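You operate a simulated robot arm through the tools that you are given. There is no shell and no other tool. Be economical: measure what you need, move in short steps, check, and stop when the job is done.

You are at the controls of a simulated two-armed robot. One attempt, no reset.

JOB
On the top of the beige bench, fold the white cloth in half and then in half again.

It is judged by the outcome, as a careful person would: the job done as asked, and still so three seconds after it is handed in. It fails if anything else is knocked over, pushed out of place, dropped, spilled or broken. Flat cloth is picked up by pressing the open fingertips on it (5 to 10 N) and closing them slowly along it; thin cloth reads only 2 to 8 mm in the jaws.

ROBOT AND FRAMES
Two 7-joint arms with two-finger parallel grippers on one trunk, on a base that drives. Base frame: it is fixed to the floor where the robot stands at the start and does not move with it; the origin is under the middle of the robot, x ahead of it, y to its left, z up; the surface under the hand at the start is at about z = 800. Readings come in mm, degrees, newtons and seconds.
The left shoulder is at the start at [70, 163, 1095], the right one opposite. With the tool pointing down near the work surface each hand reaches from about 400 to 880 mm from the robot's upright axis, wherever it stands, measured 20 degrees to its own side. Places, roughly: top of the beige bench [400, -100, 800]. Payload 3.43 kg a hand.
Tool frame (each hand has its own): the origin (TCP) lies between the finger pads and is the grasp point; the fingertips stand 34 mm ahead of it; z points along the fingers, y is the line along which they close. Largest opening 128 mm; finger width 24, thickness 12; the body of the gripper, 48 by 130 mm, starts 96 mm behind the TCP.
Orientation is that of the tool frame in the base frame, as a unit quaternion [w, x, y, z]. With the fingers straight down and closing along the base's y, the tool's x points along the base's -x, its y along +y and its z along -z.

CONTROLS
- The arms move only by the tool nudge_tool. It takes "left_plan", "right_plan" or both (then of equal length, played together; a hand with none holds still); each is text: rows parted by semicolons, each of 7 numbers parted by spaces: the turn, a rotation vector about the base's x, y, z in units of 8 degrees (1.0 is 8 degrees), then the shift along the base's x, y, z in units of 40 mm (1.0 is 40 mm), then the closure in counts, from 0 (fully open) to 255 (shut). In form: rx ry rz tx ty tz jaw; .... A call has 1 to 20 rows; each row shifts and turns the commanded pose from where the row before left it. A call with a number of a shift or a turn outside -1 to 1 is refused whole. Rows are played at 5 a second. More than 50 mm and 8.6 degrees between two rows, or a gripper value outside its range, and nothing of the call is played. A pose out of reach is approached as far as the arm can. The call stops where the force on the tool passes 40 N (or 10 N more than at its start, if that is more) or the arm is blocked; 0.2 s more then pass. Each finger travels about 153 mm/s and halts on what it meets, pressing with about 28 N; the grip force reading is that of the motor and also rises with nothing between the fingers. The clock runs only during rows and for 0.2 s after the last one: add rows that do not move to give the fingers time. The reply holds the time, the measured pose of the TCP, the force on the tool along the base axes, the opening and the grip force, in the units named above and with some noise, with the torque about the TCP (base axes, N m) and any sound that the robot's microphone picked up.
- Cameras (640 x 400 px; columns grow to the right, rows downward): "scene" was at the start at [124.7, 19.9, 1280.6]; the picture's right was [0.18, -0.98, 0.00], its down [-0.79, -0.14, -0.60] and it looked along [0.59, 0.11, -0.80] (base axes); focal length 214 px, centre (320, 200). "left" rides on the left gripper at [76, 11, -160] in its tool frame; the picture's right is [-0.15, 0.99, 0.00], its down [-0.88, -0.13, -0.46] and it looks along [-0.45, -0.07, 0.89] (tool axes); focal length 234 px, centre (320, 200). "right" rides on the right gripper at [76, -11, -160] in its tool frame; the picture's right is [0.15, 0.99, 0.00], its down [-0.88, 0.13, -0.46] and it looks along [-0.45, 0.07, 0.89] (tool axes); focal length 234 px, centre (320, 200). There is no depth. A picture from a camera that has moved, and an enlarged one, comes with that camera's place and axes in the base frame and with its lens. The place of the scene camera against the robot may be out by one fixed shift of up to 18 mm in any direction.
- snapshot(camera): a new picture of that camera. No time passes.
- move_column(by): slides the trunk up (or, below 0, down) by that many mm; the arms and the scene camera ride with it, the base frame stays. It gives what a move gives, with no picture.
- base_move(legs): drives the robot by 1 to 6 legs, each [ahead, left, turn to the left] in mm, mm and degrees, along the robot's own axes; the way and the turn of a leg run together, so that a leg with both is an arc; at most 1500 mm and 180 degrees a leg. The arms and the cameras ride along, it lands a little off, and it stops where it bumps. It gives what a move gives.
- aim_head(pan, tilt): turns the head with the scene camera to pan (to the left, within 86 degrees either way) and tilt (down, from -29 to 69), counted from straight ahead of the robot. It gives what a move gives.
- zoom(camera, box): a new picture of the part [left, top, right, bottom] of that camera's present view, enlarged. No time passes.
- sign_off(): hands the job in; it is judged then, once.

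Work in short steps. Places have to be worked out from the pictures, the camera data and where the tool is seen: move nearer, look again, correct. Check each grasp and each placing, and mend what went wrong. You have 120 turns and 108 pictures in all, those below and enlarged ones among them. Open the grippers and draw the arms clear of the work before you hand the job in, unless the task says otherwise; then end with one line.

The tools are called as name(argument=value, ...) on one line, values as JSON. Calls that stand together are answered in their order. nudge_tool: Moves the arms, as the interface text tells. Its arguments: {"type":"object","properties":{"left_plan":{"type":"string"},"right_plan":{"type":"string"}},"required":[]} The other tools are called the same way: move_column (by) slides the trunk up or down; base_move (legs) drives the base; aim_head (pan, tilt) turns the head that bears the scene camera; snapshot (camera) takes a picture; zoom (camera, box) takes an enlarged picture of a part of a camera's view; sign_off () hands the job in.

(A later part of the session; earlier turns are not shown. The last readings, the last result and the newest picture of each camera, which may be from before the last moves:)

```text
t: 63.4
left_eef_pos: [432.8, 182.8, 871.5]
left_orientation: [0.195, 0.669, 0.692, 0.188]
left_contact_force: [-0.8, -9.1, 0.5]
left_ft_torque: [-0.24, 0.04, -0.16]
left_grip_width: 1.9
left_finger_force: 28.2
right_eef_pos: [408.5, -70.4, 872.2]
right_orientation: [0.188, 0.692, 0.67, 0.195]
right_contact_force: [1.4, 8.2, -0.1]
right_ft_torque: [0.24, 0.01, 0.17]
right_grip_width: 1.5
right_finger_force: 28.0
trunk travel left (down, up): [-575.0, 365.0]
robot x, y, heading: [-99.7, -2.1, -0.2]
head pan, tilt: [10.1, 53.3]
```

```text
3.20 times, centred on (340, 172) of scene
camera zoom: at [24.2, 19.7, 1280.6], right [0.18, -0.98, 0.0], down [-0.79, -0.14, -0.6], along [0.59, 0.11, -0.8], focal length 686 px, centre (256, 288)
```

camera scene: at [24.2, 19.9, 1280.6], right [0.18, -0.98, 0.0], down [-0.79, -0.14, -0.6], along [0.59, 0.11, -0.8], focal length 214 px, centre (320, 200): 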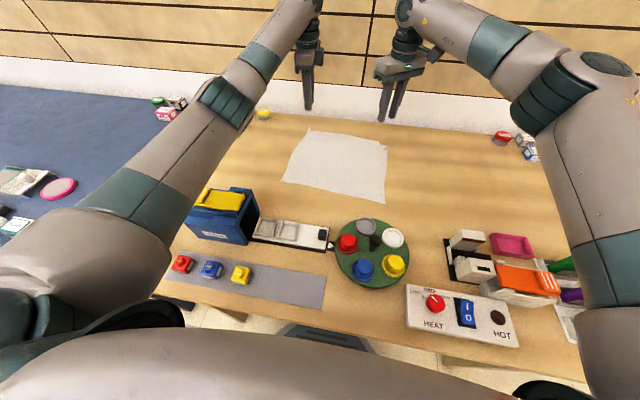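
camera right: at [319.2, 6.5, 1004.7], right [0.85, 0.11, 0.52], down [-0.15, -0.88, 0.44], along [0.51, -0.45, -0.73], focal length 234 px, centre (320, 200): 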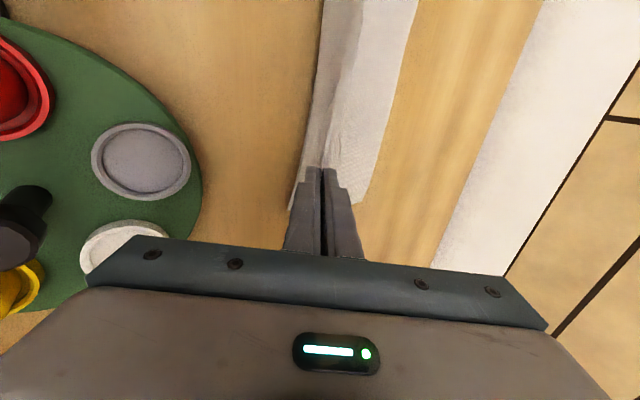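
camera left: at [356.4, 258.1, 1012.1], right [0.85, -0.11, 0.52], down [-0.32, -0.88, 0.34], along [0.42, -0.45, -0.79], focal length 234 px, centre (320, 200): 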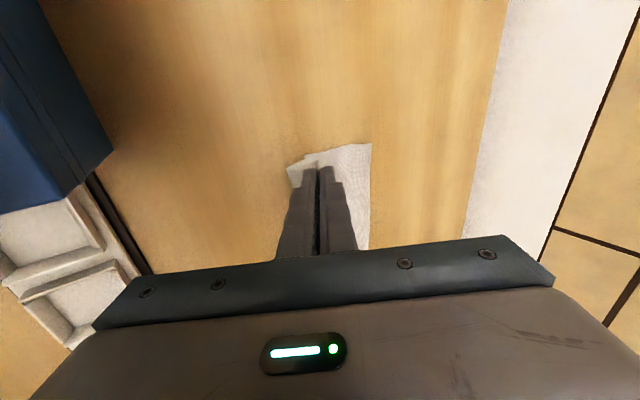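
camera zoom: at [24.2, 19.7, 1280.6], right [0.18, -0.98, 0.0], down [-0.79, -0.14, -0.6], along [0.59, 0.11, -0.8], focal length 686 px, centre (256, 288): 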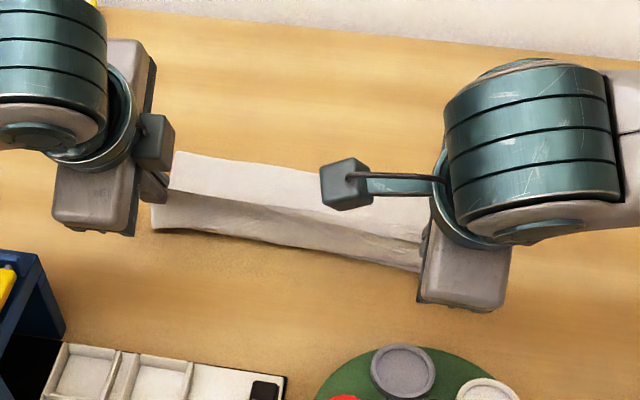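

Much better: the sheet lies straight and the fold edge is near x≈548. I ease the tension and lower onto the near edge.

nudge_tool(left_plan="0 0 0 -.1 -.05 -.2 255; 0 0 0 -.06 -.05 -.2 255; 0 0 0 -.04 0 -.2 255; 0 0 0 0 0 -.12 255; 0 0 0 0 0 0 255", right_plan="0 0 0 -.1 .04 -.2 255; 0 0 0 -.08 .04 -.2 255; 0 0 0 -.04 0 -.2 255; 0 0 0 0 0 -.12 255; 0 0 0 0 0 0 255")

zoom(camera="left", box=[220, 80, 460, 230])

zoom(camera="right", box=[220, 80, 460, 230])

zoom(camera="scene", box=[260, 140, 420, 240])

```text
t: 64.5
left_eef_pos: [425.2, 178.6, 841.9]
left_orientation: [0.194, 0.668, 0.694, 0.187]
left_contact_force: [-0.2, -1.9, 0.4]
left_ft_torque: [-0.02, 0.0, -0.03]
left_grip_width: 1.7
left_finger_force: 27.8
right_eef_pos: [399.2, -66.8, 843.3]
right_orientation: [0.188, 0.693, 0.669, 0.194]
right_contact_force: [-0.5, 1.4, 0.2]
right_ft_torque: [0.02, 0.03, 0.03]
right_grip_width: 1.6
right_finger_force: 27.9
trunk travel left (down, up): [-575.0, 365.0]
robot x, y, heading: [-101.1, -0.4, 0.1]
head pan, tilt: [10.1, 53.3]
```

```text
2.67 times, centred on (340, 155) of left
camera zoom: at [348.7, 255.0, 983.0], right [0.85, -0.11, 0.52], down [-0.32, -0.88, 0.34], along [0.42, -0.45, -0.79], focal length 624 px, centre (267, 320)
```

zoom: 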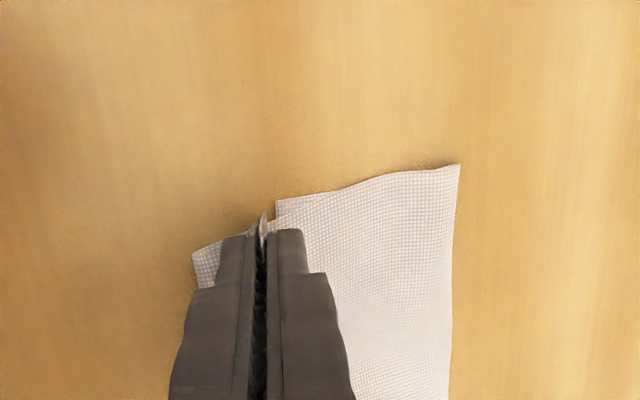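

```text
2.67 times, centred on (340, 155) of right
camera zoom: at [309.4, 10.3, 976.0], right [0.85, 0.11, 0.52], down [-0.15, -0.88, 0.44], along [0.51, -0.45, -0.73], focal length 624 px, centre (267, 320)
```

zoom: 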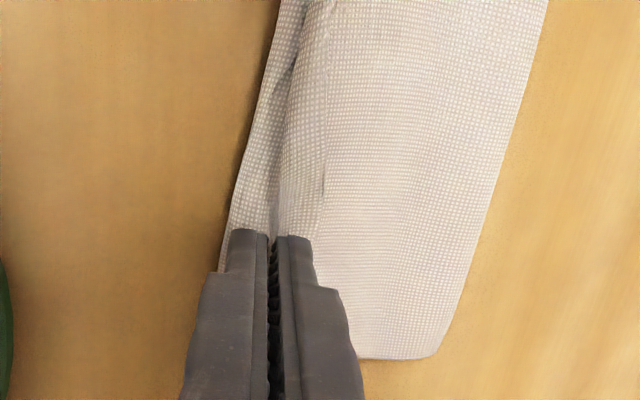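

```text
4.00 times, centred on (340, 190) of scene
camera zoom: at [24.0, 19.9, 1280.6], right [0.18, -0.98, 0.0], down [-0.79, -0.14, -0.6], along [0.59, 0.11, -0.8], focal length 858 px, centre (240, 240)
```

zoom: 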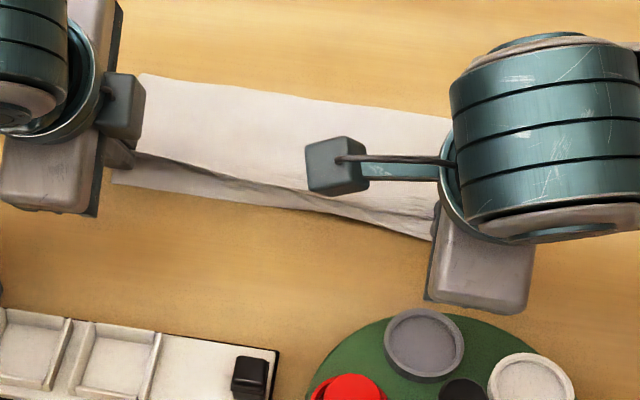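

The upper edge sits about 25 mm short of the near edge on the left and 10 mm short on the right. I shift the hands in -x to match, then lower to touch.

nudge_tool(left_plan="0 0 0 -.3 0 0 255; 0 0 0 -.3 0 -.05 255; 0 0 0 0 0 -.07 255; 0 0 0 0 0 -.05 255; 0 0 0 0 0 0 255", right_plan="0 0 0 -.13 0 0 255; 0 0 0 -.12 0 -.05 255; 0 0 0 0 0 -.07 255; 0 0 0 0 0 -.07 255; 0 0 0 0 0 0 255")

zoom(camera="left", box=[220, 80, 460, 230])

zoom(camera="right", box=[220, 80, 460, 230])

```text
t: 65.8
left_eef_pos: [402.1, 179.6, 837.7]
left_orientation: [0.196, 0.667, 0.693, 0.188]
left_contact_force: [2.0, 1.8, 17.2]
left_ft_torque: [0.07, -0.42, 0.07]
left_grip_width: 2.2
left_finger_force: 27.5
right_eef_pos: [388.5, -65.9, 837.2]
right_orientation: [0.188, 0.693, 0.668, 0.195]
right_contact_force: [0.7, 0.5, 2.7]
right_ft_torque: [0.03, -0.03, 0.01]
right_grip_width: 1.5
right_finger_force: 28.0
trunk travel left (down, up): [-575.0, 365.0]
robot x, y, heading: [-98.1, -0.0, 0.1]
head pan, tilt: [10.1, 53.3]
```

```text
2.67 times, centred on (340, 155) of left
camera zoom: at [324.1, 255.2, 978.3], right [0.85, -0.11, 0.52], down [-0.32, -0.88, 0.34], along [0.42, -0.45, -0.78], focal length 624 px, centre (267, 320)
```

zoom: 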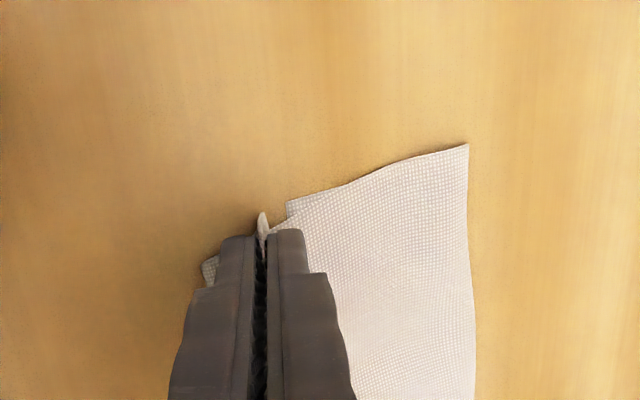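

```text
2.67 times, centred on (340, 155) of right
camera zoom: at [298.8, 10.9, 969.4], right [0.85, 0.11, 0.52], down [-0.15, -0.88, 0.44], along [0.51, -0.45, -0.73], focal length 624 px, centre (267, 320)
```

zoom: 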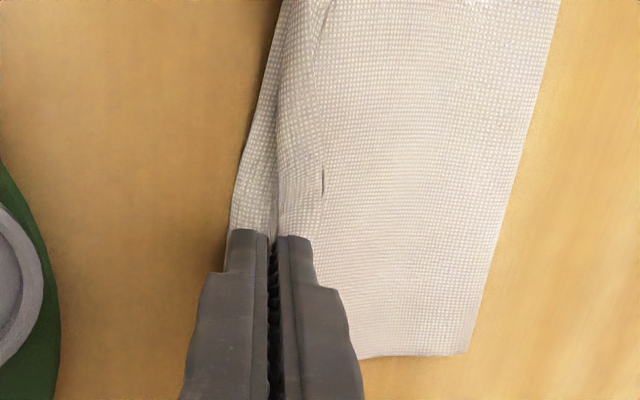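

Pulling moved the whole left end with it, so the slack is held in the soft loop. I'll release here, back out along the fingers, and see how it settles.

nudge_tool(left_plan="0 0 0 0 0 0.05 255; 0 0 0 0 0 0 245; 0 0 0 0 0 0 235; 0 0 0 0 0 0 225; 0 0 0 0 0 0 215; 0 0 0 -.2 0 .33 215; 0 0 0 -.3 0 .5 215; 0 0 0 -.3 0 .5 215; 0 0 0 -.2 0.1 .9 215; 0 .9 0 0 0.2 .9 195; 0 .9 0 0 0.3 .9 195; 0 .9 0 0 0.4 .9 195; 0 .9 0 0 0.4 .9 195; 0 .32 0 0 0.4 0 195; 0 0 0 0 0 0 195", right_plan="0 0 0 0 0 -0.02 255; 0 0 0 0 0 0 245; 0 0 0 0 0 0 235; 0 0 0 0 0 0 225; 0 0 0 0 0 0 215; 0 0 0 -.2 0 .33 215; 0 0 0 -.3 0 .5 215; 0 0 0 -.3 0 .5 215; 0 0 0 -.2 -0.1 .9 215; 0 .9 0 0 -0.4 .9 195; 0 .9 0 0 -0.6 .9 195; 0 .9 0 0 -0.8 .9 195; 0 .9 0 0 -0.8 .9 195; 0 .32 0 0 -0.8 0 195; 0 0 0 0 0 0 195")

zoom(camera="scene", box=[260, 140, 420, 240])

snapshot(camera="left")

```text
t: 69.0
left_eef_pos: [395.9, 244.6, 1070.5]
left_orientation: [0.0, 0.694, 0.72, -0.001]
left_contact_force: [-0.1, -0.3, -0.2]
left_ft_torque: [-0.01, 0.03, 0.0]
left_grip_width: 30.2
left_finger_force: 0.2
left hand out of reach, approached as far as the arm can: row 7, 8, 9
right_eef_pos: [347.5, -206.7, 1068.7]
right_orientation: [-0.001, 0.719, 0.695, 0.0]
right_contact_force: [-1.2, -0.6, 0.2]
right_ft_torque: [0.02, -0.01, -0.01]
right_grip_width: 30.1
right_finger_force: 0.0
trunk travel left (down, up): [-575.0, 365.0]
robot x, y, heading: [-100.6, 1.4, 0.1]
head pan, tilt: [10.1, 53.3]
```

```text
4.00 times, centred on (340, 190) of scene
camera zoom: at [24.3, 20.4, 1280.6], right [0.18, -0.98, 0.0], down [-0.79, -0.14, -0.6], along [0.59, 0.11, -0.8], focal length 858 px, centre (240, 240)
```

zoom: 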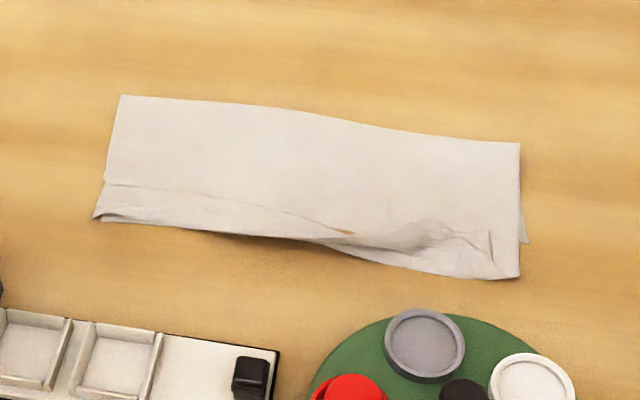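

```text
35 pictures are left
camera left: at [403.8, 319.9, 1230.8], right [0.99, -0.11, 0.0], down [-0.1, -0.88, 0.46], along [-0.05, -0.45, -0.89], focal length 234 px, centre (320, 200)
```

left: 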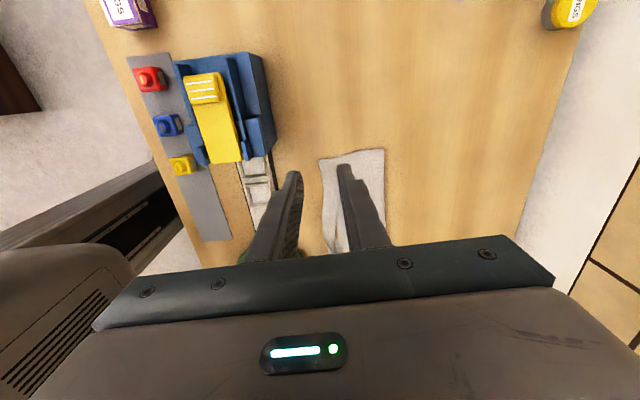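

The fold is decent but skewed: at left the upper edge is about 25 mm short and the bottom edge is slightly curled, and at right it overshoots by about 25 mm. I bring the hands closer to see the corners and correct them.

nudge_tool(left_plan="0 0 0 .3 -.7 -.7 195; 0 0 0 .3 -.7 -.8 195; 0 0 0 .2 -.7 -.8 195; 0 0 0 .1 -.4 -.8 195; 0 0 0 0 0 -.4 195; 0 0 0 0 0 0 195", right_plan="0 0 0 .5 .7 -.6 195; 0 0 0 .4 .7 -.8 195; 0 0 0 .3 .7 -.8 195; 0 0 0 .2 .7 -.8 195; 0 0 0 0 0.2 -.4 195; 0 0 0 0 0 0 195")

snapshot(camera="left")

snapshot(camera="right")

```text
t: 70.3
left_eef_pos: [434.6, 142.1, 931.3]
left_orientation: [0.0, 0.694, 0.72, 0.0]
left_contact_force: [-0.1, 0.2, -0.2]
left_ft_torque: [-0.03, 0.0, -0.01]
left_grip_width: 30.1
left_finger_force: 0.0
right_eef_pos: [403.6, -86.4, 933.2]
right_orientation: [0.0, 0.719, 0.695, 0.0]
right_contact_force: [0.4, 1.0, -1.3]
right_ft_torque: [-0.01, 0.0, -0.01]
right_grip_width: 30.3
right_finger_force: 0.0
trunk travel left (down, up): [-575.0, 365.0]
robot x, y, heading: [-99.9, 1.7, -0.0]
head pan, tilt: [10.1, 53.3]
```

```text
34 pictures are left
camera left: at [442.1, 218.7, 1091.1], right [0.99, -0.11, 0.0], down [-0.1, -0.88, 0.46], along [-0.05, -0.45, -0.89], focal length 234 px, centre (320, 200)
```

left: 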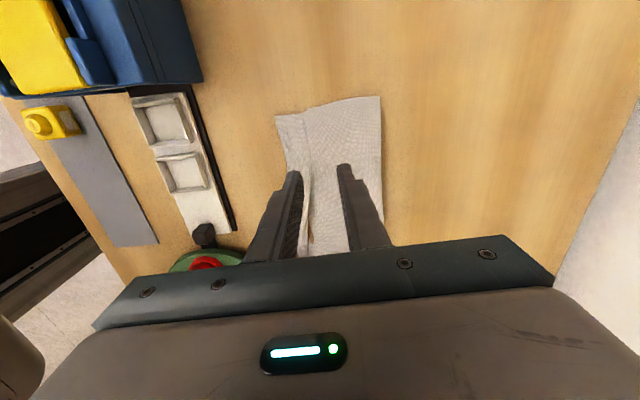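

```text
33 pictures are left
camera right: at [395.6, -8.8, 1092.7], right [0.99, 0.11, 0.0], down [0.1, -0.88, 0.46], along [0.05, -0.45, -0.89], focal length 234 px, centre (320, 200)
```

right: 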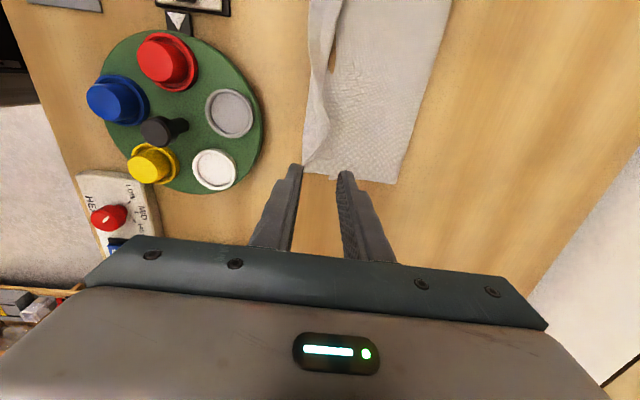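

zoom(camera="left", box=[256, 80, 400, 180])

zoom(camera="right", box=[272, 60, 456, 190])

```text
4.00 times, centred on (328, 130) of left
camera zoom: at [442.1, 218.7, 1091.1], right [0.99, -0.11, 0.0], down [-0.1, -0.88, 0.46], along [-0.05, -0.45, -0.89], focal length 937 px, centre (288, 480)
```

zoom: 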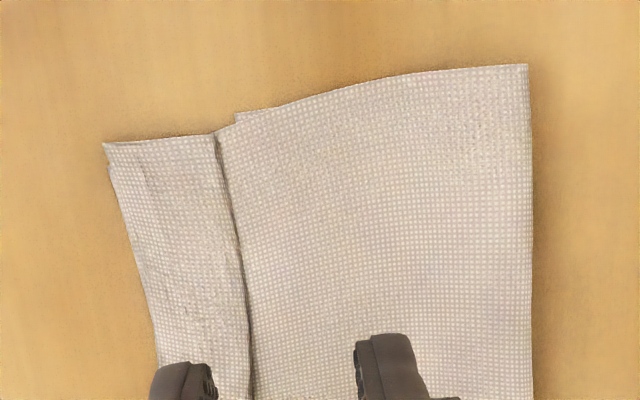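

```text
3.08 times, centred on (364, 125) of right
camera zoom: at [395.6, -8.8, 1092.7], right [0.99, 0.11, 0.0], down [0.1, -0.88, 0.46], along [0.05, -0.45, -0.89], focal length 720 px, centre (185, 431)
```

zoom: 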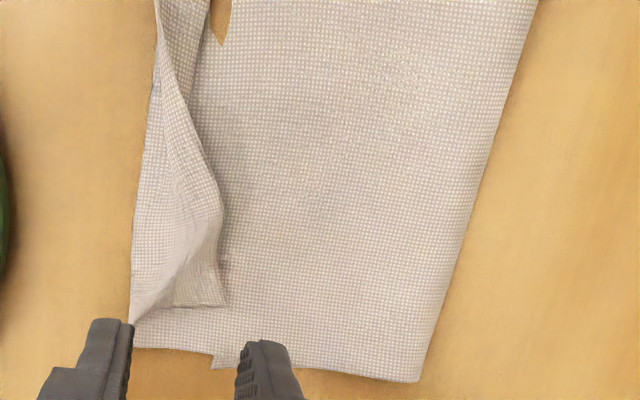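

The close views show the far edge turned back +x again as a flap about 30 mm wide. They also show the hidden near corners at D≈(424,192) and C≈(421,-125). My D was off, and the landing point should be about 50 mm farther from the near edge. I'll regrasp the flap's edge and redo the fold with better numbers.

nudge_tool(left_plan="0 0 0 -.65 .52 -.5 195; 0 0 0 0 0 -.8 195; 0 0 0 0 0 -.8 195; 0 0 0 0 0 -.15 195; 0 0 0 0 0 0 195", right_plan="0 0 0 .1 .15 -.5 195; 0 0 0 0 0 -.8 195; 0 0 0 0 0 -.8 195; 0 0 0 0 0 -.2 195; 0 0 0 0 0 0 195")

zoom(camera="left", box=[200, 80, 440, 230])

zoom(camera="right", box=[200, 80, 440, 230])

```text
t: 71.5
left_eef_pos: [408.1, 164.7, 840.3]
left_orientation: [0.0, 0.694, 0.72, 0.0]
left_contact_force: [-0.6, 0.7, 0.3]
left_ft_torque: [-0.01, 0.0, -0.01]
left_grip_width: 30.4
left_finger_force: 0.2
right_eef_pos: [408.6, -80.6, 840.2]
right_orientation: [0.0, 0.719, 0.695, 0.0]
right_contact_force: [0.1, 0.0, 1.1]
right_ft_torque: [0.02, -0.03, -0.02]
right_grip_width: 30.3
right_finger_force: 0.1
trunk travel left (down, up): [-575.0, 365.0]
robot x, y, heading: [-97.7, -1.5, 0.1]
head pan, tilt: [10.1, 53.3]
```

```text
2.67 times, centred on (320, 155) of left
camera zoom: at [414.3, 239.7, 1001.9], right [0.99, -0.11, 0.0], down [-0.1, -0.88, 0.46], along [-0.05, -0.45, -0.89], focal length 624 px, centre (320, 320)
```

zoom: 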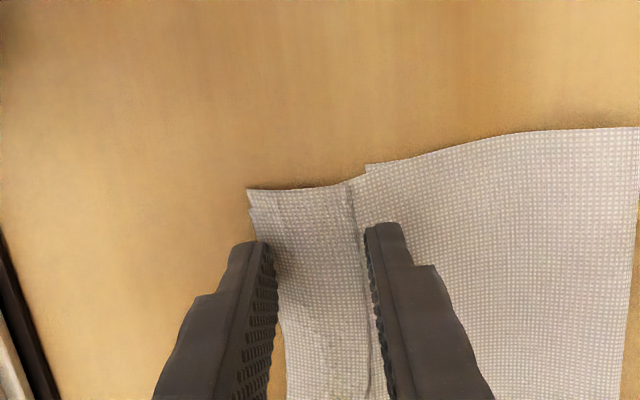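

```text
2.67 times, centred on (320, 155) of right
camera zoom: at [401.1, -3.3, 1000.0], right [0.99, 0.11, 0.0], down [0.1, -0.88, 0.46], along [0.05, -0.45, -0.89], focal length 624 px, centre (320, 320)
```

zoom: 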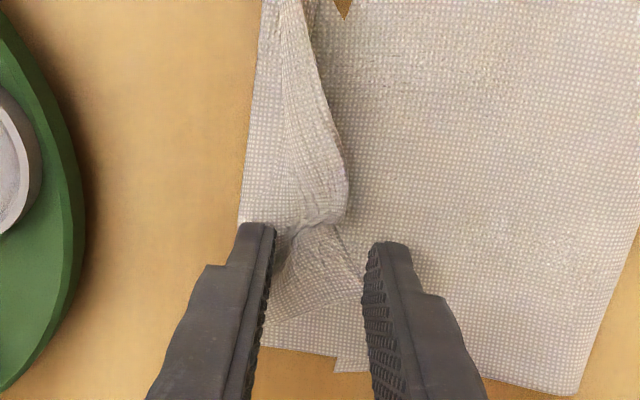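

Both hands straddle the flap edge. I press and close slowly.

nudge_tool(left_plan="0 0 0 0 0 -.08 195; 0 0 0 0 0 -.06 195; 0 0 0 0 0 0 195; 0 0 0 0 0 0 195", right_plan="0 0 0 0 .2 -.08 195; 0 0 0 0 0 -.04 195; 0 0 0 0 0 0 195; 0 0 0 0 0 0 195")

```text
t: 72.5
left_eef_pos: [406.0, 164.2, 835.8]
left_orientation: [0.0, 0.694, 0.72, 0.0]
left_contact_force: [0.3, 0.1, 3.6]
left_ft_torque: [0.02, 0.0, 0.01]
left_grip_width: 29.9
left_finger_force: 0.1
right_eef_pos: [407.1, -72.5, 836.4]
right_orientation: [0.001, 0.719, 0.695, 0.0]
right_contact_force: [1.3, -0.3, 8.1]
right_ft_torque: [-0.08, -0.2, 0.0]
right_grip_width: 30.4
right_finger_force: 0.6
trunk travel left (down, up): [-575.0, 365.0]
robot x, y, heading: [-101.1, -1.8, 0.1]
head pan, tilt: [10.1, 53.3]
```

nudge_tool(left_plan="0 0 0 0 0 -.015 195; 0 0 0 0 0 0 202; 0 0 0 0 0 0 209; 0 0 0 0 0 0 216; 0 0 0 0 0 0 223; 0 0 0 0 0 0 230; 0 0 0 0 0 0 237; 0 0 0 0 0 0 244; 0 0 0 0 0 0 250; 0 0 0 0 0 0 255; 0 0 0 0 0 0 255; 0 0 0 0 0 .3 255; 0 0 0 0 0 .5 255; 0 0 0 0 0 .5 255; 0 0 0 0 0 0 255", right_plan="0 0 0 0 0 -0 195; 0 0 0 0 0 0 202; 0 0 0 0 0 0 209; 0 0 0 0 0 0 216; 0 0 0 0 0 0 223; 0 0 0 0 0 0 230; 0 0 0 0 0 0 237; 0 0 0 0 0 0 244; 0 0 0 0 0 0 250; 0 0 0 0 0 0 255; 0 0 0 0 0 0 255; 0 0 0 0 0 .3 255; 0 0 0 0 0 .5 255; 0 0 0 0 0 .5 255; 0 0 0 0 0 0 255")

zoom(camera="left", box=[180, 60, 500, 260])

zoom(camera="right", box=[180, 60, 500, 260])

```text
t: 75.8
left_eef_pos: [405.1, 164.5, 885.5]
left_orientation: [0.0, 0.694, 0.72, 0.0]
left_contact_force: [0.0, -1.0, 0.4]
left_ft_torque: [-0.01, -0.01, 0.02]
left_grip_width: 2.2
left_finger_force: 28.0
right_eef_pos: [409.3, -73.0, 889.1]
right_orientation: [-0.001, 0.719, 0.695, 0.0]
right_contact_force: [0.0, 0.2, -0.9]
right_ft_torque: [-0.05, 0.0, -0.01]
right_grip_width: 2.4
right_finger_force: 27.7
trunk travel left (down, up): [-575.0, 365.0]
robot x, y, heading: [-101.5, 2.2, -0.0]
head pan, tilt: [10.1, 53.3]
```

```text
2.00 times, centred on (340, 160) of left
camera zoom: at [413.1, 240.0, 1046.1], right [0.99, -0.11, 0.0], down [-0.1, -0.88, 0.46], along [-0.05, -0.45, -0.89], focal length 468 px, centre (280, 280)
```

zoom: 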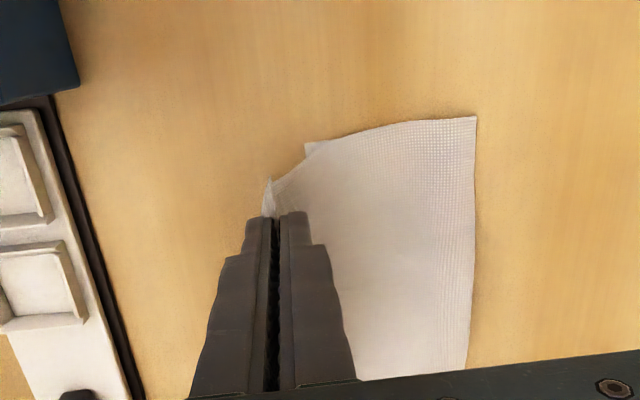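

```text
2.00 times, centred on (340, 160) of right
camera zoom: at [402.0, 3.2, 1048.2], right [0.99, 0.11, 0.0], down [0.1, -0.88, 0.46], along [0.05, -0.45, -0.89], focal length 468 px, centre (280, 280)
```

zoom: 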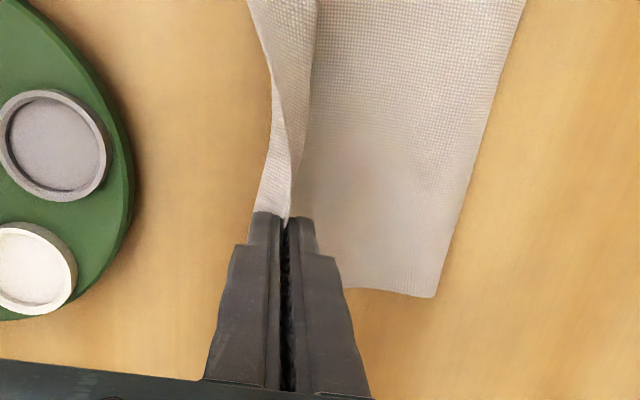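

The pinch holds the flap firmly on both sides and the sheet now leaves toward +x. I raise and swing back to a slightly overshot apex (x≈590) to re-lay the lower half flat, then measure.

nudge_tool(left_plan="0 0 0 .3 0 .6 255; 0 0 0 .6 0 .5 255; 0 0 0 .7 0 .4 255; 0 0 0 .75 0 .1 255; 0 0 0 .75 0 0 255; 0 0 0 .75 0 -.1 255; 0 0 0 .7 0 -.3 255; 0 0 0 0 0 0 255; 0 0 0 0 0 0 255", right_plan="0 0 0 .3 0 .6 255; 0 0 0 .6 0 .4 255; 0 0 0 .7 0 .4 255; 0 0 0 .75 0 .1 255; 0 0 0 .75 0 0 255; 0 0 0 .75 0 -.1 255; 0 0 0 .7 0 -.3 255; 0 0 0 0 0 0 255; 0 0 0 0 0 0 255")

zoom(camera="scene", box=[240, 90, 440, 215])

snapshot(camera="left")

```text
t: 77.8
left_eef_pos: [588.5, 164.6, 933.5]
left_orientation: [0.0, 0.695, 0.719, -0.001]
left_contact_force: [-0.6, -0.4, -0.1]
left_ft_torque: [0.01, 0.02, -0.01]
left_grip_width: 2.0
left_finger_force: 28.1
right_eef_pos: [592.0, -73.3, 930.8]
right_orientation: [0.0, 0.719, 0.695, 0.0]
right_contact_force: [-0.5, 0.3, 0.5]
right_ft_torque: [-0.01, -0.02, 0.02]
right_grip_width: 2.2
right_finger_force: 27.8
trunk travel left (down, up): [-575.0, 365.0]
robot x, y, heading: [-101.7, 0.6, -0.2]
head pan, tilt: [10.1, 53.3]
```

```text
3.20 times, centred on (340, 152) of scene
camera zoom: at [24.8, 19.9, 1280.5], right [0.18, -0.98, 0.0], down [-0.79, -0.14, -0.6], along [0.59, 0.11, -0.8], focal length 686 px, centre (256, 352)
```

zoom: 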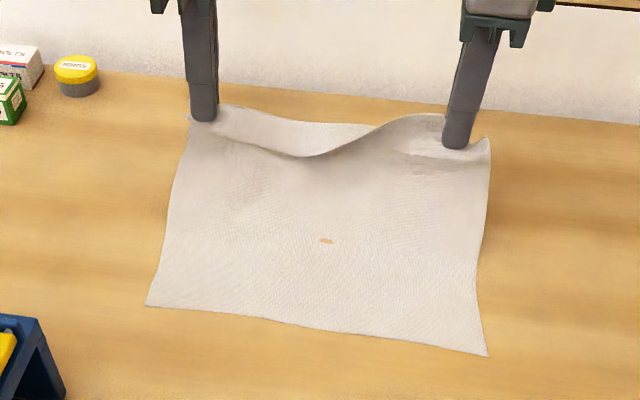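

```text
25 pictures are left
camera left: at [596.4, 239.7, 1093.1], right [0.99, -0.11, 0.0], down [-0.1, -0.88, 0.46], along [-0.05, -0.45, -0.89], focal length 234 px, centre (320, 200)
```

left: 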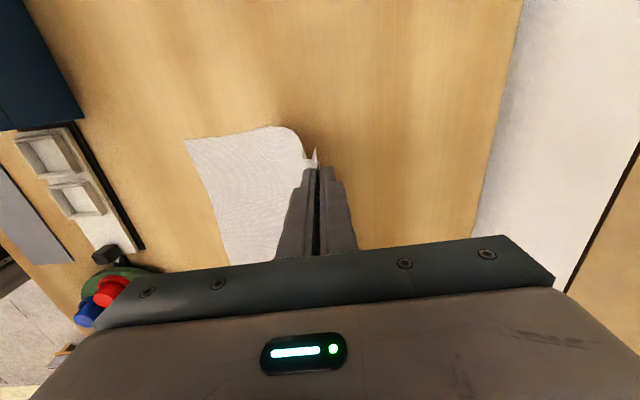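

D≈(422,188) and C≈(420,-123) are confirmed, and the cloth is flat below. Allowing for the stiff belly, I'll fold about x≈558 and land the pinch near x≈492 with a 40° forward tilt. Afterwards I turn the small flap out.

nudge_tool(left_plan="0 0 0 -.375 .02 .1 255; 0 0 0 -.375 .02 .025 255; 0 -.625 0 -.375 .02 -.103 255; 0 -.625 0 -.373 .02 -.185 255; 0 -.625 0 -.348 .02 -.265 255; 0 -.625 0 -.32 .02 -.3225 255; 0 -.625 0 -.268 .02 -.38 255; 0 -.625 0 -.215 .02 -.385 255; 0 -.625 0 -.163 .02 -.39 255; 0 -.625 0 -.133 .02 -.295 255; 0 0 0 -.025 0 -.2 255; 0 0 0 0 0 0 255; 0 0 0 0 0 0 255", right_plan="0 0 0 -.475 -.02 .17 255; 0 0 0 -.375 -.02 .025 255; 0 -.625 0 -.375 -.02 -.103 255; 0 -.625 0 -.373 -.02 -.185 255; 0 -.625 0 -.348 -.02 -.265 255; 0 -.625 0 -.32 -.02 -.3225 255; 0 -.625 0 -.268 -.02 -.38 255; 0 -.625 0 -.215 -.02 -.385 255; 0 -.625 0 -.163 -.02 -.39 255; 0 -.625 0 -.133 -.02 -.295 255; 0 0 0 -.025 0 -.2 255; 0 0 0 0 0 0 255; 0 0 0 0 0 0 255")

snapshot(camera="left")

```text
t: 80.5
left_eef_pos: [469.0, 172.6, 837.6]
left_orientation: [0.246, 0.652, 0.676, 0.238]
left_contact_force: [0.1, -0.2, -0.3]
left_ft_torque: [-0.02, 0.0, 0.03]
left_grip_width: 2.1
left_finger_force: 28.1
right_eef_pos: [469.4, -80.6, 836.9]
right_orientation: [0.237, 0.676, 0.653, 0.247]
right_contact_force: [-0.1, 0.6, -0.7]
right_ft_torque: [-0.01, 0.0, 0.02]
right_grip_width: 2.2
right_finger_force: 27.7
trunk travel left (down, up): [-575.0, 365.0]
robot x, y, heading: [-103.2, 0.9, 0.2]
head pan, tilt: [10.1, 53.3]
```

```text
24 pictures are left
camera left: at [371.3, 248.3, 966.3], right [0.76, -0.11, 0.64], down [-0.37, -0.88, 0.29], along [0.53, -0.45, -0.71], focal length 234 px, centre (320, 200)
```

left: 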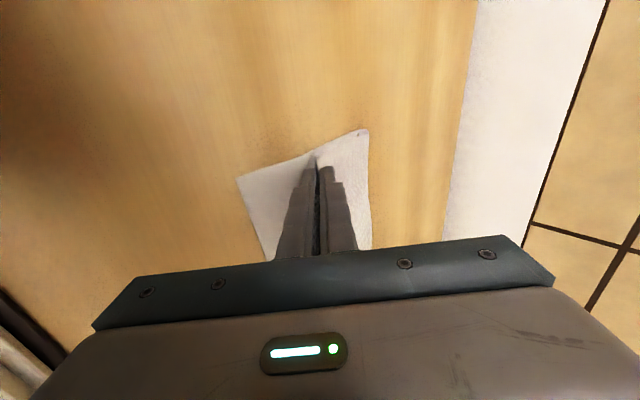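

The fold line is at about x=570 and D hasn't moved, so no belly this time. I draw the hands 25 mm toward -x at this height and then release gently, backing out along the fingers.

nudge_tool(left_plan="0 0 0 -.2 0 .03 255; 0 0 0 -.2 0 0 255; 0 0 0 -.2 0 0 255; 0 0 0 0 0 -.05 250; 0 0 0 0 0 0 240; 0 0 0 0 0 0 230; 0 0 0 0 0 0 220; 0 0 0 -.15 0 .18 220; 0 0 0 -.3 0 .36 220; 0 0 0 -.3 0 .5 220; 0 0 0 0 0 .9 220; 0 .9 0 0 0 .9 220; 0 .9 0 0 0 .9 220; 0 .9 0 0 .4 .6 235; 0 .9 0 0 .4 0 255; 0 .9 0 0 .5 0 255; 0 .5 0 0 .5 0 255; 0 0 0 0 0 0 255", right_plan="0 0 0 -.2 0 .03 255; 0 0 0 -.2 0 0 255; 0 0 0 -.2 0 0 255; 0 0 0 0 0 -.05 250; 0 0 0 0 0 0 240; 0 0 0 0 0 0 230; 0 0 0 0 0 0 220; 0 0 0 -.15 0 .18 220; 0 0 0 -.3 0 .36 220; 0 0 0 -.3 0 .5 220; 0 0 0 0 0 .9 220; 0 .9 0 0 0 .9 220; 0 .9 0 0 0 .9 220; 0 .9 0 0 -.5 .6 235; 0 .9 0 0 -.6 0 255; 0 .9 0 0 -.6 0 255; 0 .5 0 0 -.6 0 255; 0 0 0 0 0 0 255")

zoom(camera="scene", box=[260, 130, 420, 230])

```text
t: 84.3
left_eef_pos: [426.9, 241.9, 1009.6]
left_orientation: [-0.001, 0.695, 0.719, -0.001]
left_contact_force: [1.1, 0.1, -0.9]
left_ft_torque: [-0.03, 0.03, -0.01]
left_grip_width: 0.0
left_finger_force: 28.3
left hand out of reach, approached as far as the arm can: row 10, 11
right_eef_pos: [415.4, -173.6, 1010.2]
right_orientation: [-0.001, 0.72, 0.694, -0.001]
right_contact_force: [-0.3, -0.3, -0.1]
right_ft_torque: [0.01, -0.02, 0.01]
right_grip_width: 0.0
right_finger_force: 27.8
trunk travel left (down, up): [-575.0, 365.0]
robot x, y, heading: [-99.5, 2.1, 0.2]
head pan, tilt: [10.1, 53.3]
```

```text
4.00 times, centred on (340, 180) of scene
camera zoom: at [24.3, 20.2, 1280.6], right [0.18, -0.98, 0.0], down [-0.79, -0.14, -0.6], along [0.59, 0.11, -0.8], focal length 858 px, centre (240, 280)
```

zoom: 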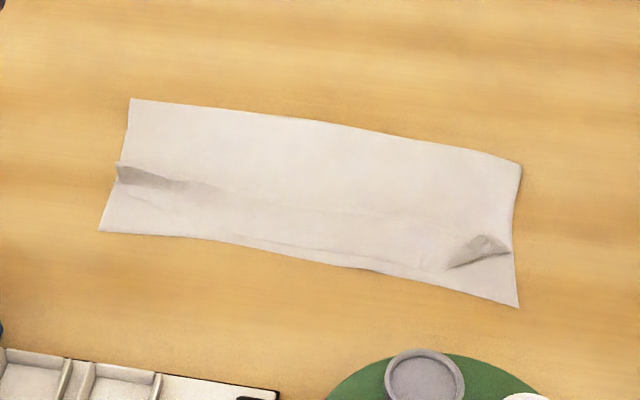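

That's a clean strip now: fold at x≈558, near edge ≈422, with only a flap about 40 mm wide turned back on top. I'll use the closed fingertips as a plow, starting on the +x side of the flap edge, skimming the surface and sweeping -x to turn it out.

nudge_tool(left_plan="0 0 0 .49 -.46 -.87 255; 0 0 0 .49 -.46 -.87 255; 0 0 0 .49 -.46 -.87 255; 0 0 0 .49 -.46 -.87 255; 0 0 0 0 0 -.4 255; 0 0 0 0 0 -.35 255; 0 0 0 0 0 0 255", right_plan="0 0 0 .53 .49 -.875 255; 0 0 0 .53 .49 -.875 255; 0 0 0 .53 .49 -.875 255; 0 0 0 .53 .49 -.875 255; 0 0 0 0 0 -.4 255; 0 0 0 0 0 -.35 255; 0 0 0 0 0 0 255")

zoom(camera="left", box=[160, 60, 480, 260])

```text
t: 86.0
left_eef_pos: [503.7, 167.6, 839.6]
left_orientation: [0.0, 0.695, 0.719, 0.0]
left_contact_force: [0.2, 0.9, -0.7]
left_ft_torque: [-0.01, 0.0, -0.01]
left_grip_width: 0.1
left_finger_force: 28.5
right_eef_pos: [500.3, -93.4, 841.2]
right_orientation: [0.0, 0.72, 0.694, 0.001]
right_contact_force: [0.2, 0.1, -0.4]
right_ft_torque: [-0.01, -0.01, 0.04]
right_grip_width: 0.0
right_finger_force: 27.9
trunk travel left (down, up): [-575.0, 365.0]
robot x, y, heading: [-104.5, -3.6, 0.2]
head pan, tilt: [10.1, 53.3]
```

```text
2.00 times, centred on (320, 160) of left
camera zoom: at [512.1, 244.1, 1000.9], right [0.99, -0.11, 0.0], down [-0.1, -0.88, 0.46], along [-0.05, -0.45, -0.89], focal length 468 px, centre (320, 280)
```

zoom: 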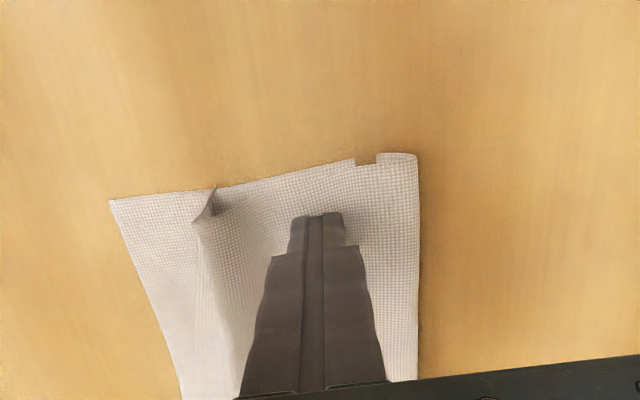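

The corner shows a small curled flap at x≈457. I sweep from here at skimming height to x≈425.

nudge_tool(left_plan="0 0 0 -.1 0 -.03 255; 0 0 0 -.2 0 0 255; 0 0 0 -.2 0 0 255; 0 0 0 -.2 0 0 255; 0 0 0 -.2 0 0 255; 0 0 0 -.2 0 0 255; 0 0 0 -.2 0 0 255; 0 0 0 -.2 0 0 255; 0 0 0 -.2 0 0 255; 0 0 0 -.2 0 0 255; 0 0 0 -.2 0 0 255; 0 0 0 0 0 0 255", right_plan="0 0 0 -.1 0 -.05 255; 0 0 0 -.2 0 0 255; 0 0 0 -.2 0 0 255; 0 0 0 -.2 0 0 255; 0 0 0 -.2 0 0 255; 0 0 0 -.2 0 0 255; 0 0 0 -.2 0 0 255; 0 0 0 -.2 0 0 255; 0 0 0 -.2 0 0 255; 0 0 0 -.2 0 0 255; 0 0 0 -.2 0 0 255; 0 0 0 0 0 0 255")

zoom(camera="left", box=[200, 60, 520, 260])

zoom(camera="right", box=[200, 0, 520, 200])

```text
t: 88.5
left_eef_pos: [421.4, 168.5, 838.9]
left_orientation: [0.0, 0.694, 0.72, 0.0]
left_contact_force: [0.5, 0.3, -0.2]
left_ft_torque: [-0.02, 0.02, 0.01]
left_grip_width: 0.0
left_finger_force: 28.0
right_eef_pos: [416.0, -94.9, 839.2]
right_orientation: [0.0, 0.719, 0.695, 0.0]
right_contact_force: [-0.2, -0.7, -0.4]
right_ft_torque: [0.0, -0.01, -0.01]
right_grip_width: 0.0
right_finger_force: 27.6
trunk travel left (down, up): [-575.0, 365.0]
robot x, y, heading: [-98.0, -0.1, 0.1]
head pan, tilt: [10.1, 53.3]
```

```text
2.00 times, centred on (360, 160) of left
camera zoom: at [429.2, 244.2, 999.6], right [0.99, -0.11, 0.0], down [-0.1, -0.88, 0.46], along [-0.05, -0.45, -0.89], focal length 468 px, centre (240, 280)
```

zoom: 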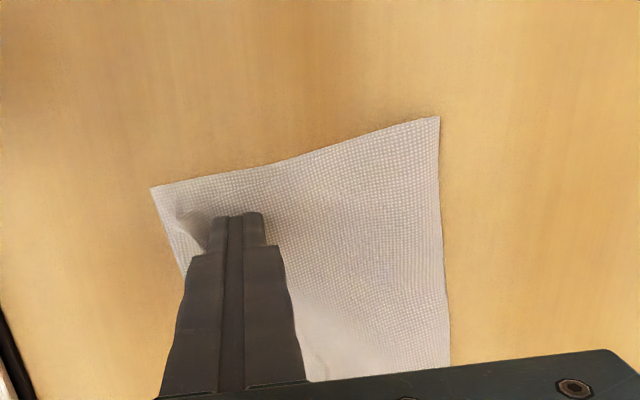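

```text
2.00 times, centred on (360, 100) of right
camera zoom: at [407.2, -17.5, 998.6], right [0.99, 0.11, 0.0], down [0.1, -0.88, 0.46], along [0.05, -0.45, -0.89], focal length 468 px, centre (240, 400)
```

zoom: 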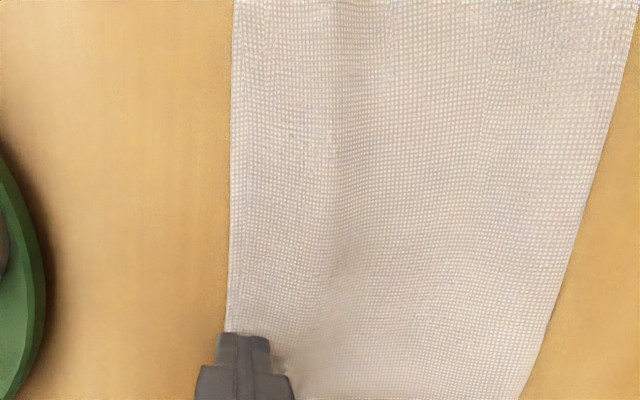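

That worked very well: both layers' near edges are aligned at left and right. The second fold will carry the right end (y≈-123) over to the left end (y≈190). I'll use the left hand so it can tilt naturally at the landing. First I lift away, park the right hand to the right, and turn the left hand back toward the strip's right end.

nudge_tool(left_plan="0 0 0 0 0 .6 255; 0 0 0 0 0 1 255; 0 0 0 0 0 1 255; 0 0 0 0 0 1 255; 0 0 1 .15 -.47 0 240; 0 0 1 .15 -.47 0 220; 0 0 1 .15 -.47 0 195; 0 0 1 .15 -.47 0 195; 0 0 1 .15 -.47 0 195; 0 0 1 .15 -.47 0 195; 0 0 1 .15 -.47 0 195; 0 0 1 .15 -.47 0 195; 0 0 1 .15 -.47 0 195; 0 0 1 .15 -.47 0 195; 0 0 1 .15 -.47 0 195; 0 0 0 0 0 0 195", right_plan="0 0 0 0 0 .6 255; 0 0 0 0 -.3 .9 255; 0 0 0 0 -.6 .9 255; 0 0 0 0 -.9 .7 255; 0 0 0 0 -1 .3 255; 0 0 0 0 -1 .3 255; 0 0 0 0 -1 .2 255; 0 0 0 0 -1 0 255; 0 0 0 0 -.5 0 255; 0 0 0 0 0 0 255; 0 0 0 0 0 0 255; 0 0 0 0 0 0 255; 0 0 0 0 0 0 255; 0 0 0 0 0 0 255; 0 0 0 0 0 0 255; 0 0 0 0 0 0 255")

snapshot(camera="left")

zoom(camera="scene", box=[200, 80, 440, 230])

```text
t: 92.0
left_eef_pos: [483.2, -37.2, 982.9]
left_orientation: [0.0, -0.002, 1.0, 0.0]
left_contact_force: [0.6, 0.3, -0.1]
left_ft_torque: [-0.04, -0.01, 0.03]
left_grip_width: 29.9
left_finger_force: 0.0
right_eef_pos: [415.1, -344.7, 996.1]
right_orientation: [0.0, 0.72, 0.694, 0.0]
right_contact_force: [0.0, -0.3, 0.2]
right_ft_torque: [-0.02, 0.01, 0.02]
right_grip_width: 0.0
right_finger_force: 28.2
trunk travel left (down, up): [-575.0, 365.0]
robot x, y, heading: [-99.8, -2.1, 0.2]
head pan, tilt: [10.1, 53.3]
```

```text
19 pictures are left
camera left: at [408.7, -28.0, 1143.6], right [0.14, 0.99, 0.0], down [0.88, -0.13, 0.46], along [0.45, -0.07, -0.89], focal length 234 px, centre (320, 200)
```

left: 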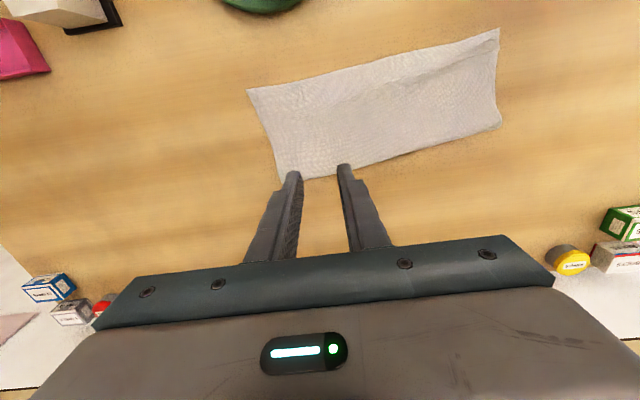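

```text
2.67 times, centred on (320, 155) of scene
camera zoom: at [24.0, 20.3, 1280.6], right [0.18, -0.98, 0.0], down [-0.79, -0.14, -0.6], along [0.59, 0.11, -0.8], focal length 572 px, centre (320, 320)
```

zoom: 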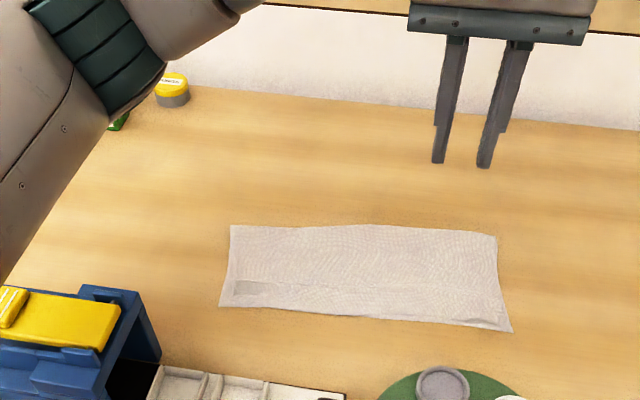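

The strip is neatly two-layered: right end C(406,-127) to (541,-106), left end (384,190) to (506,212). I move the left hand to the middle of the right end, aligned with its edge, and tilt it about 4° so the outer finger reaches the table first.

nudge_tool(left_plan="0 0 .85 -.06 -.42 -.83 190; .5 0 0 -.06 -.42 -.83 190; 0 0 0 -.06 -.42 -.83 190; 0 0 0 -.07 -.42 -.75 190; 0 0 0 0 0 0 190")

zoom(camera="left", box=[160, 60, 480, 260])

```text
t: 93.2
left_eef_pos: [477.6, -105.0, 853.4]
left_orientation: [0.002, -0.06, 0.998, 0.034]
left_contact_force: [-0.4, -0.3, -0.6]
left_ft_torque: [0.0, 0.0, 0.02]
left_grip_width: 32.4
left_finger_force: 0.0
right_eef_pos: [415.7, -344.3, 996.6]
right_orientation: [0.0, 0.72, 0.694, 0.001]
right_contact_force: [0.7, -0.6, -0.2]
right_ft_torque: [0.01, -0.01, 0.0]
right_grip_width: 0.0
right_finger_force: 27.8
trunk travel left (down, up): [-575.0, 365.0]
robot x, y, heading: [-102.2, 0.9, 0.1]
head pan, tilt: [10.1, 53.3]
```

```text
2.00 times, centred on (320, 160) of left
camera zoom: at [400.5, -114.9, 1012.4], right [0.03, 1.0, 0.07], down [0.89, -0.06, 0.45], along [0.46, 0.05, -0.89], focal length 468 px, centre (320, 280)
```

zoom: 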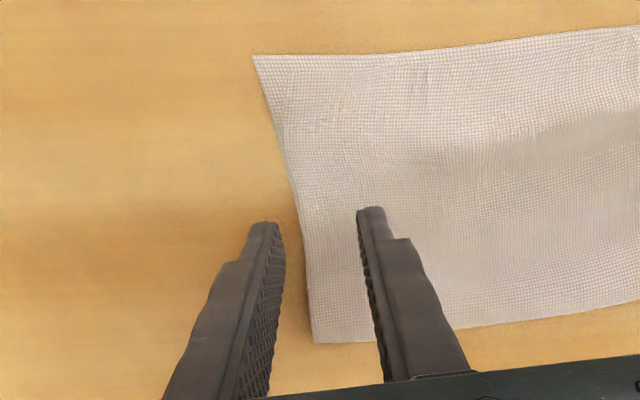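

The outer finger is about 8 mm outside the edge. I shift +4 mm in y and lower to contact.

nudge_tool(left_plan="0 0 0 0 .1 -.2 190; 0 0 0 0 0 -.15 190; 0 0 0 0 0 -.08 190; 0 0 0 0 0 -.03 190; 0 0 0 0 0 0 190")

```text
t: 94.3
left_eef_pos: [476.6, -100.7, 835.7]
left_orientation: [0.002, -0.06, 0.998, 0.035]
left_contact_force: [2.0, -1.0, 9.4]
left_ft_torque: [-0.3, -0.02, 0.02]
left_grip_width: 32.6
left_finger_force: 0.0
right_eef_pos: [413.7, -344.5, 996.8]
right_orientation: [0.0, 0.719, 0.695, 0.0]
right_contact_force: [-0.3, -0.9, 0.8]
right_ft_torque: [0.0, -0.02, -0.02]
right_grip_width: 0.1
right_finger_force: 27.9
trunk travel left (down, up): [-575.0, 365.0]
robot x, y, heading: [-100.3, 0.6, 0.0]
head pan, tilt: [10.1, 53.3]
```

The outer finger is on the table at 9 N. I press slightly more, close slowly, then lift a bit.

nudge_tool(left_plan="0 0 0 0 0 -.025 190; 0 0 0 0 0 0 195; 0 0 0 0 0 0 200; 0 0 0 0 0 0 205; 0 0 0 0 0 0 210; 0 0 0 0 0 0 215; 0 0 0 0 0 0 220; 0 0 0 0 0 0 225; 0 0 0 0 0 0 230; 0 0 0 0 0 0 235; 0 0 0 0 0 0 240; 0 0 0 0 0 0 246; 0 0 0 0 0 0 255; 0 0 0 0 0 0 255; 0 0 0 0 0 .3 255; 0 0 0 0 .1 .4 255; 0 0 0 0 .1 .4 255; 0 0 0 0 0 0 255")

zoom(camera="left", box=[160, 60, 480, 260])

```text
t: 96.3
left_eef_pos: [475.7, -103.7, 837.6]
left_orientation: [0.005, -0.058, 0.998, 0.031]
left_contact_force: [-2.2, -1.4, 10.2]
left_ft_torque: [-0.09, 0.11, -0.03]
left_grip_width: 1.7
left_finger_force: 28.0
right_eef_pos: [413.5, -343.9, 996.7]
right_orientation: [-0.001, 0.719, 0.695, 0.001]
right_contact_force: [-0.7, 1.1, 0.4]
right_ft_torque: [-0.05, -0.03, 0.01]
right_grip_width: 0.0
right_finger_force: 27.8
trunk travel left (down, up): [-575.0, 365.0]
robot x, y, heading: [-103.5, 0.6, 0.1]
head pan, tilt: [10.1, 53.3]
stopped in row 9 (left hand): the force on the tool passed its limit at 46 N (the readings are from after the stop); the commanded pose is now the measured one
```

```text
2.00 times, centred on (320, 160) of left
camera zoom: at [397.6, -111.8, 997.2], right [0.03, 1.0, 0.06], down [0.89, -0.06, 0.46], along [0.46, 0.04, -0.89], focal length 468 px, centre (320, 280)
```

zoom: 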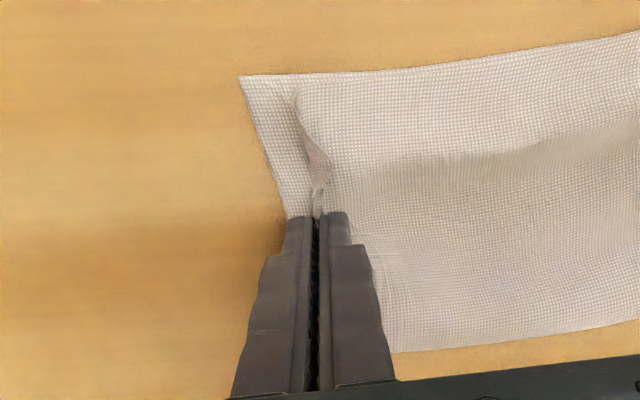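

Only the top layer came into the pads, and the bottom layer's edge stayed flat. I'll draw the top edge about 10 mm inward and release it, leaving a ledge of bottom layer. Then the outer finger can drag the bottom layer and the inner finger the top one, so both are clamped.

nudge_tool(left_plan="0 0 0 0 0 .3 255; 0 0 0 0 .15 0 255; 0 0 0 0 .15 0 255; 0 0 0 0 0 -.15 255; 0 0 0 0 0 0 240; 0 0 0 0 0 0 225; 0 0 0 0 0 0 205; 0 0 0 0 0 0 190; 0 0 0 0 0 .4 190; 0 0 0 0 .15 .2 190; 0 0 0 0 0 0 190")

zoom(camera="left", box=[160, 60, 480, 260])

```text
t: 98.7
left_eef_pos: [476.6, -84.2, 863.8]
left_orientation: [0.002, -0.058, 0.998, 0.033]
left_contact_force: [0.8, -0.1, 0.1]
left_ft_torque: [-0.03, -0.01, 0.0]
left_grip_width: 32.6
left_finger_force: 0.0
right_eef_pos: [413.9, -347.0, 996.7]
right_orientation: [-0.001, 0.719, 0.695, 0.0]
right_contact_force: [0.1, 0.1, 0.1]
right_ft_torque: [-0.02, 0.02, 0.02]
right_grip_width: 0.4
right_finger_force: 27.7
trunk travel left (down, up): [-575.0, 365.0]
robot x, y, heading: [-100.5, -3.5, -0.2]
head pan, tilt: [10.1, 53.3]
```

```text
2.00 times, centred on (320, 160) of left
camera zoom: at [400.1, -94.2, 1024.1], right [0.03, 1.0, 0.07], down [0.89, -0.06, 0.45], along [0.46, 0.05, -0.89], focal length 468 px, centre (320, 280)
```

zoom: 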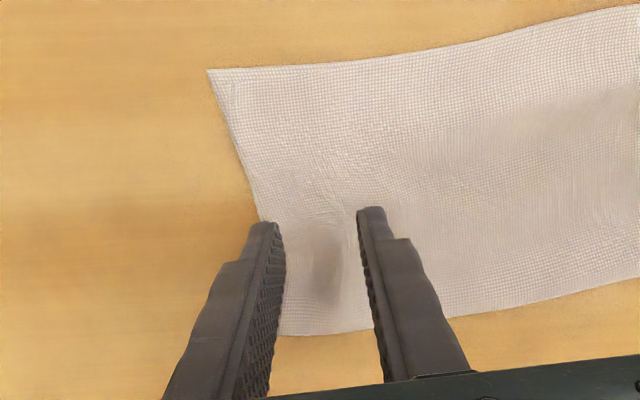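

The top sprang back nearly flush. I'll try pressing both fingers squarely on the two-layer stack just inside the edge, with more force (about 15–20 N), and judge by the jaw reading.

nudge_tool(left_plan="-.5 0 0 0 .07 -.2 190; 0 0 0 0 0 -.3 190; 0 0 0 0 0 -.15 190; 0 0 0 0 0 -.05 190; 0 0 0 0 0 -.03 190; 0 0 0 0 0 0 190")

```text
t: 100.1
left_eef_pos: [476.6, -81.2, 836.5]
left_orientation: [0.0, -0.058, 0.998, -0.002]
left_contact_force: [0.7, 0.6, 1.3]
left_ft_torque: [-0.02, -0.04, 0.0]
left_grip_width: 32.8
left_finger_force: 0.1
right_eef_pos: [415.5, -346.1, 996.6]
right_orientation: [0.0, 0.719, 0.695, 0.0]
right_contact_force: [0.0, -0.4, -0.4]
right_ft_torque: [0.03, 0.01, 0.01]
right_grip_width: 0.0
right_finger_force: 28.1
trunk travel left (down, up): [-575.0, 365.0]
robot x, y, heading: [-100.4, 0.3, 0.0]
head pan, tilt: [10.1, 53.3]
```

nudge_tool(left_plan="0 0 0 0 0 -.03 190; 0 0 0 0 0 -.02 190; 0 0 0 0 0 0 190")

```text
t: 100.9
left_eef_pos: [477.0, -83.6, 835.5]
left_orientation: [0.001, -0.059, 0.998, -0.003]
left_contact_force: [3.0, 1.2, 12.5]
left_ft_torque: [-0.04, -0.1, 0.03]
left_grip_width: 32.3
left_finger_force: 0.0
right_eef_pos: [415.1, -344.3, 996.8]
right_orientation: [0.0, 0.719, 0.695, 0.0]
right_contact_force: [-0.6, 0.2, -0.9]
right_ft_torque: [-0.04, 0.0, 0.0]
right_grip_width: 0.0
right_finger_force: 28.1
trunk travel left (down, up): [-575.0, 365.0]
robot x, y, heading: [-97.4, 0.1, 0.3]
head pan, tilt: [10.1, 53.3]
```

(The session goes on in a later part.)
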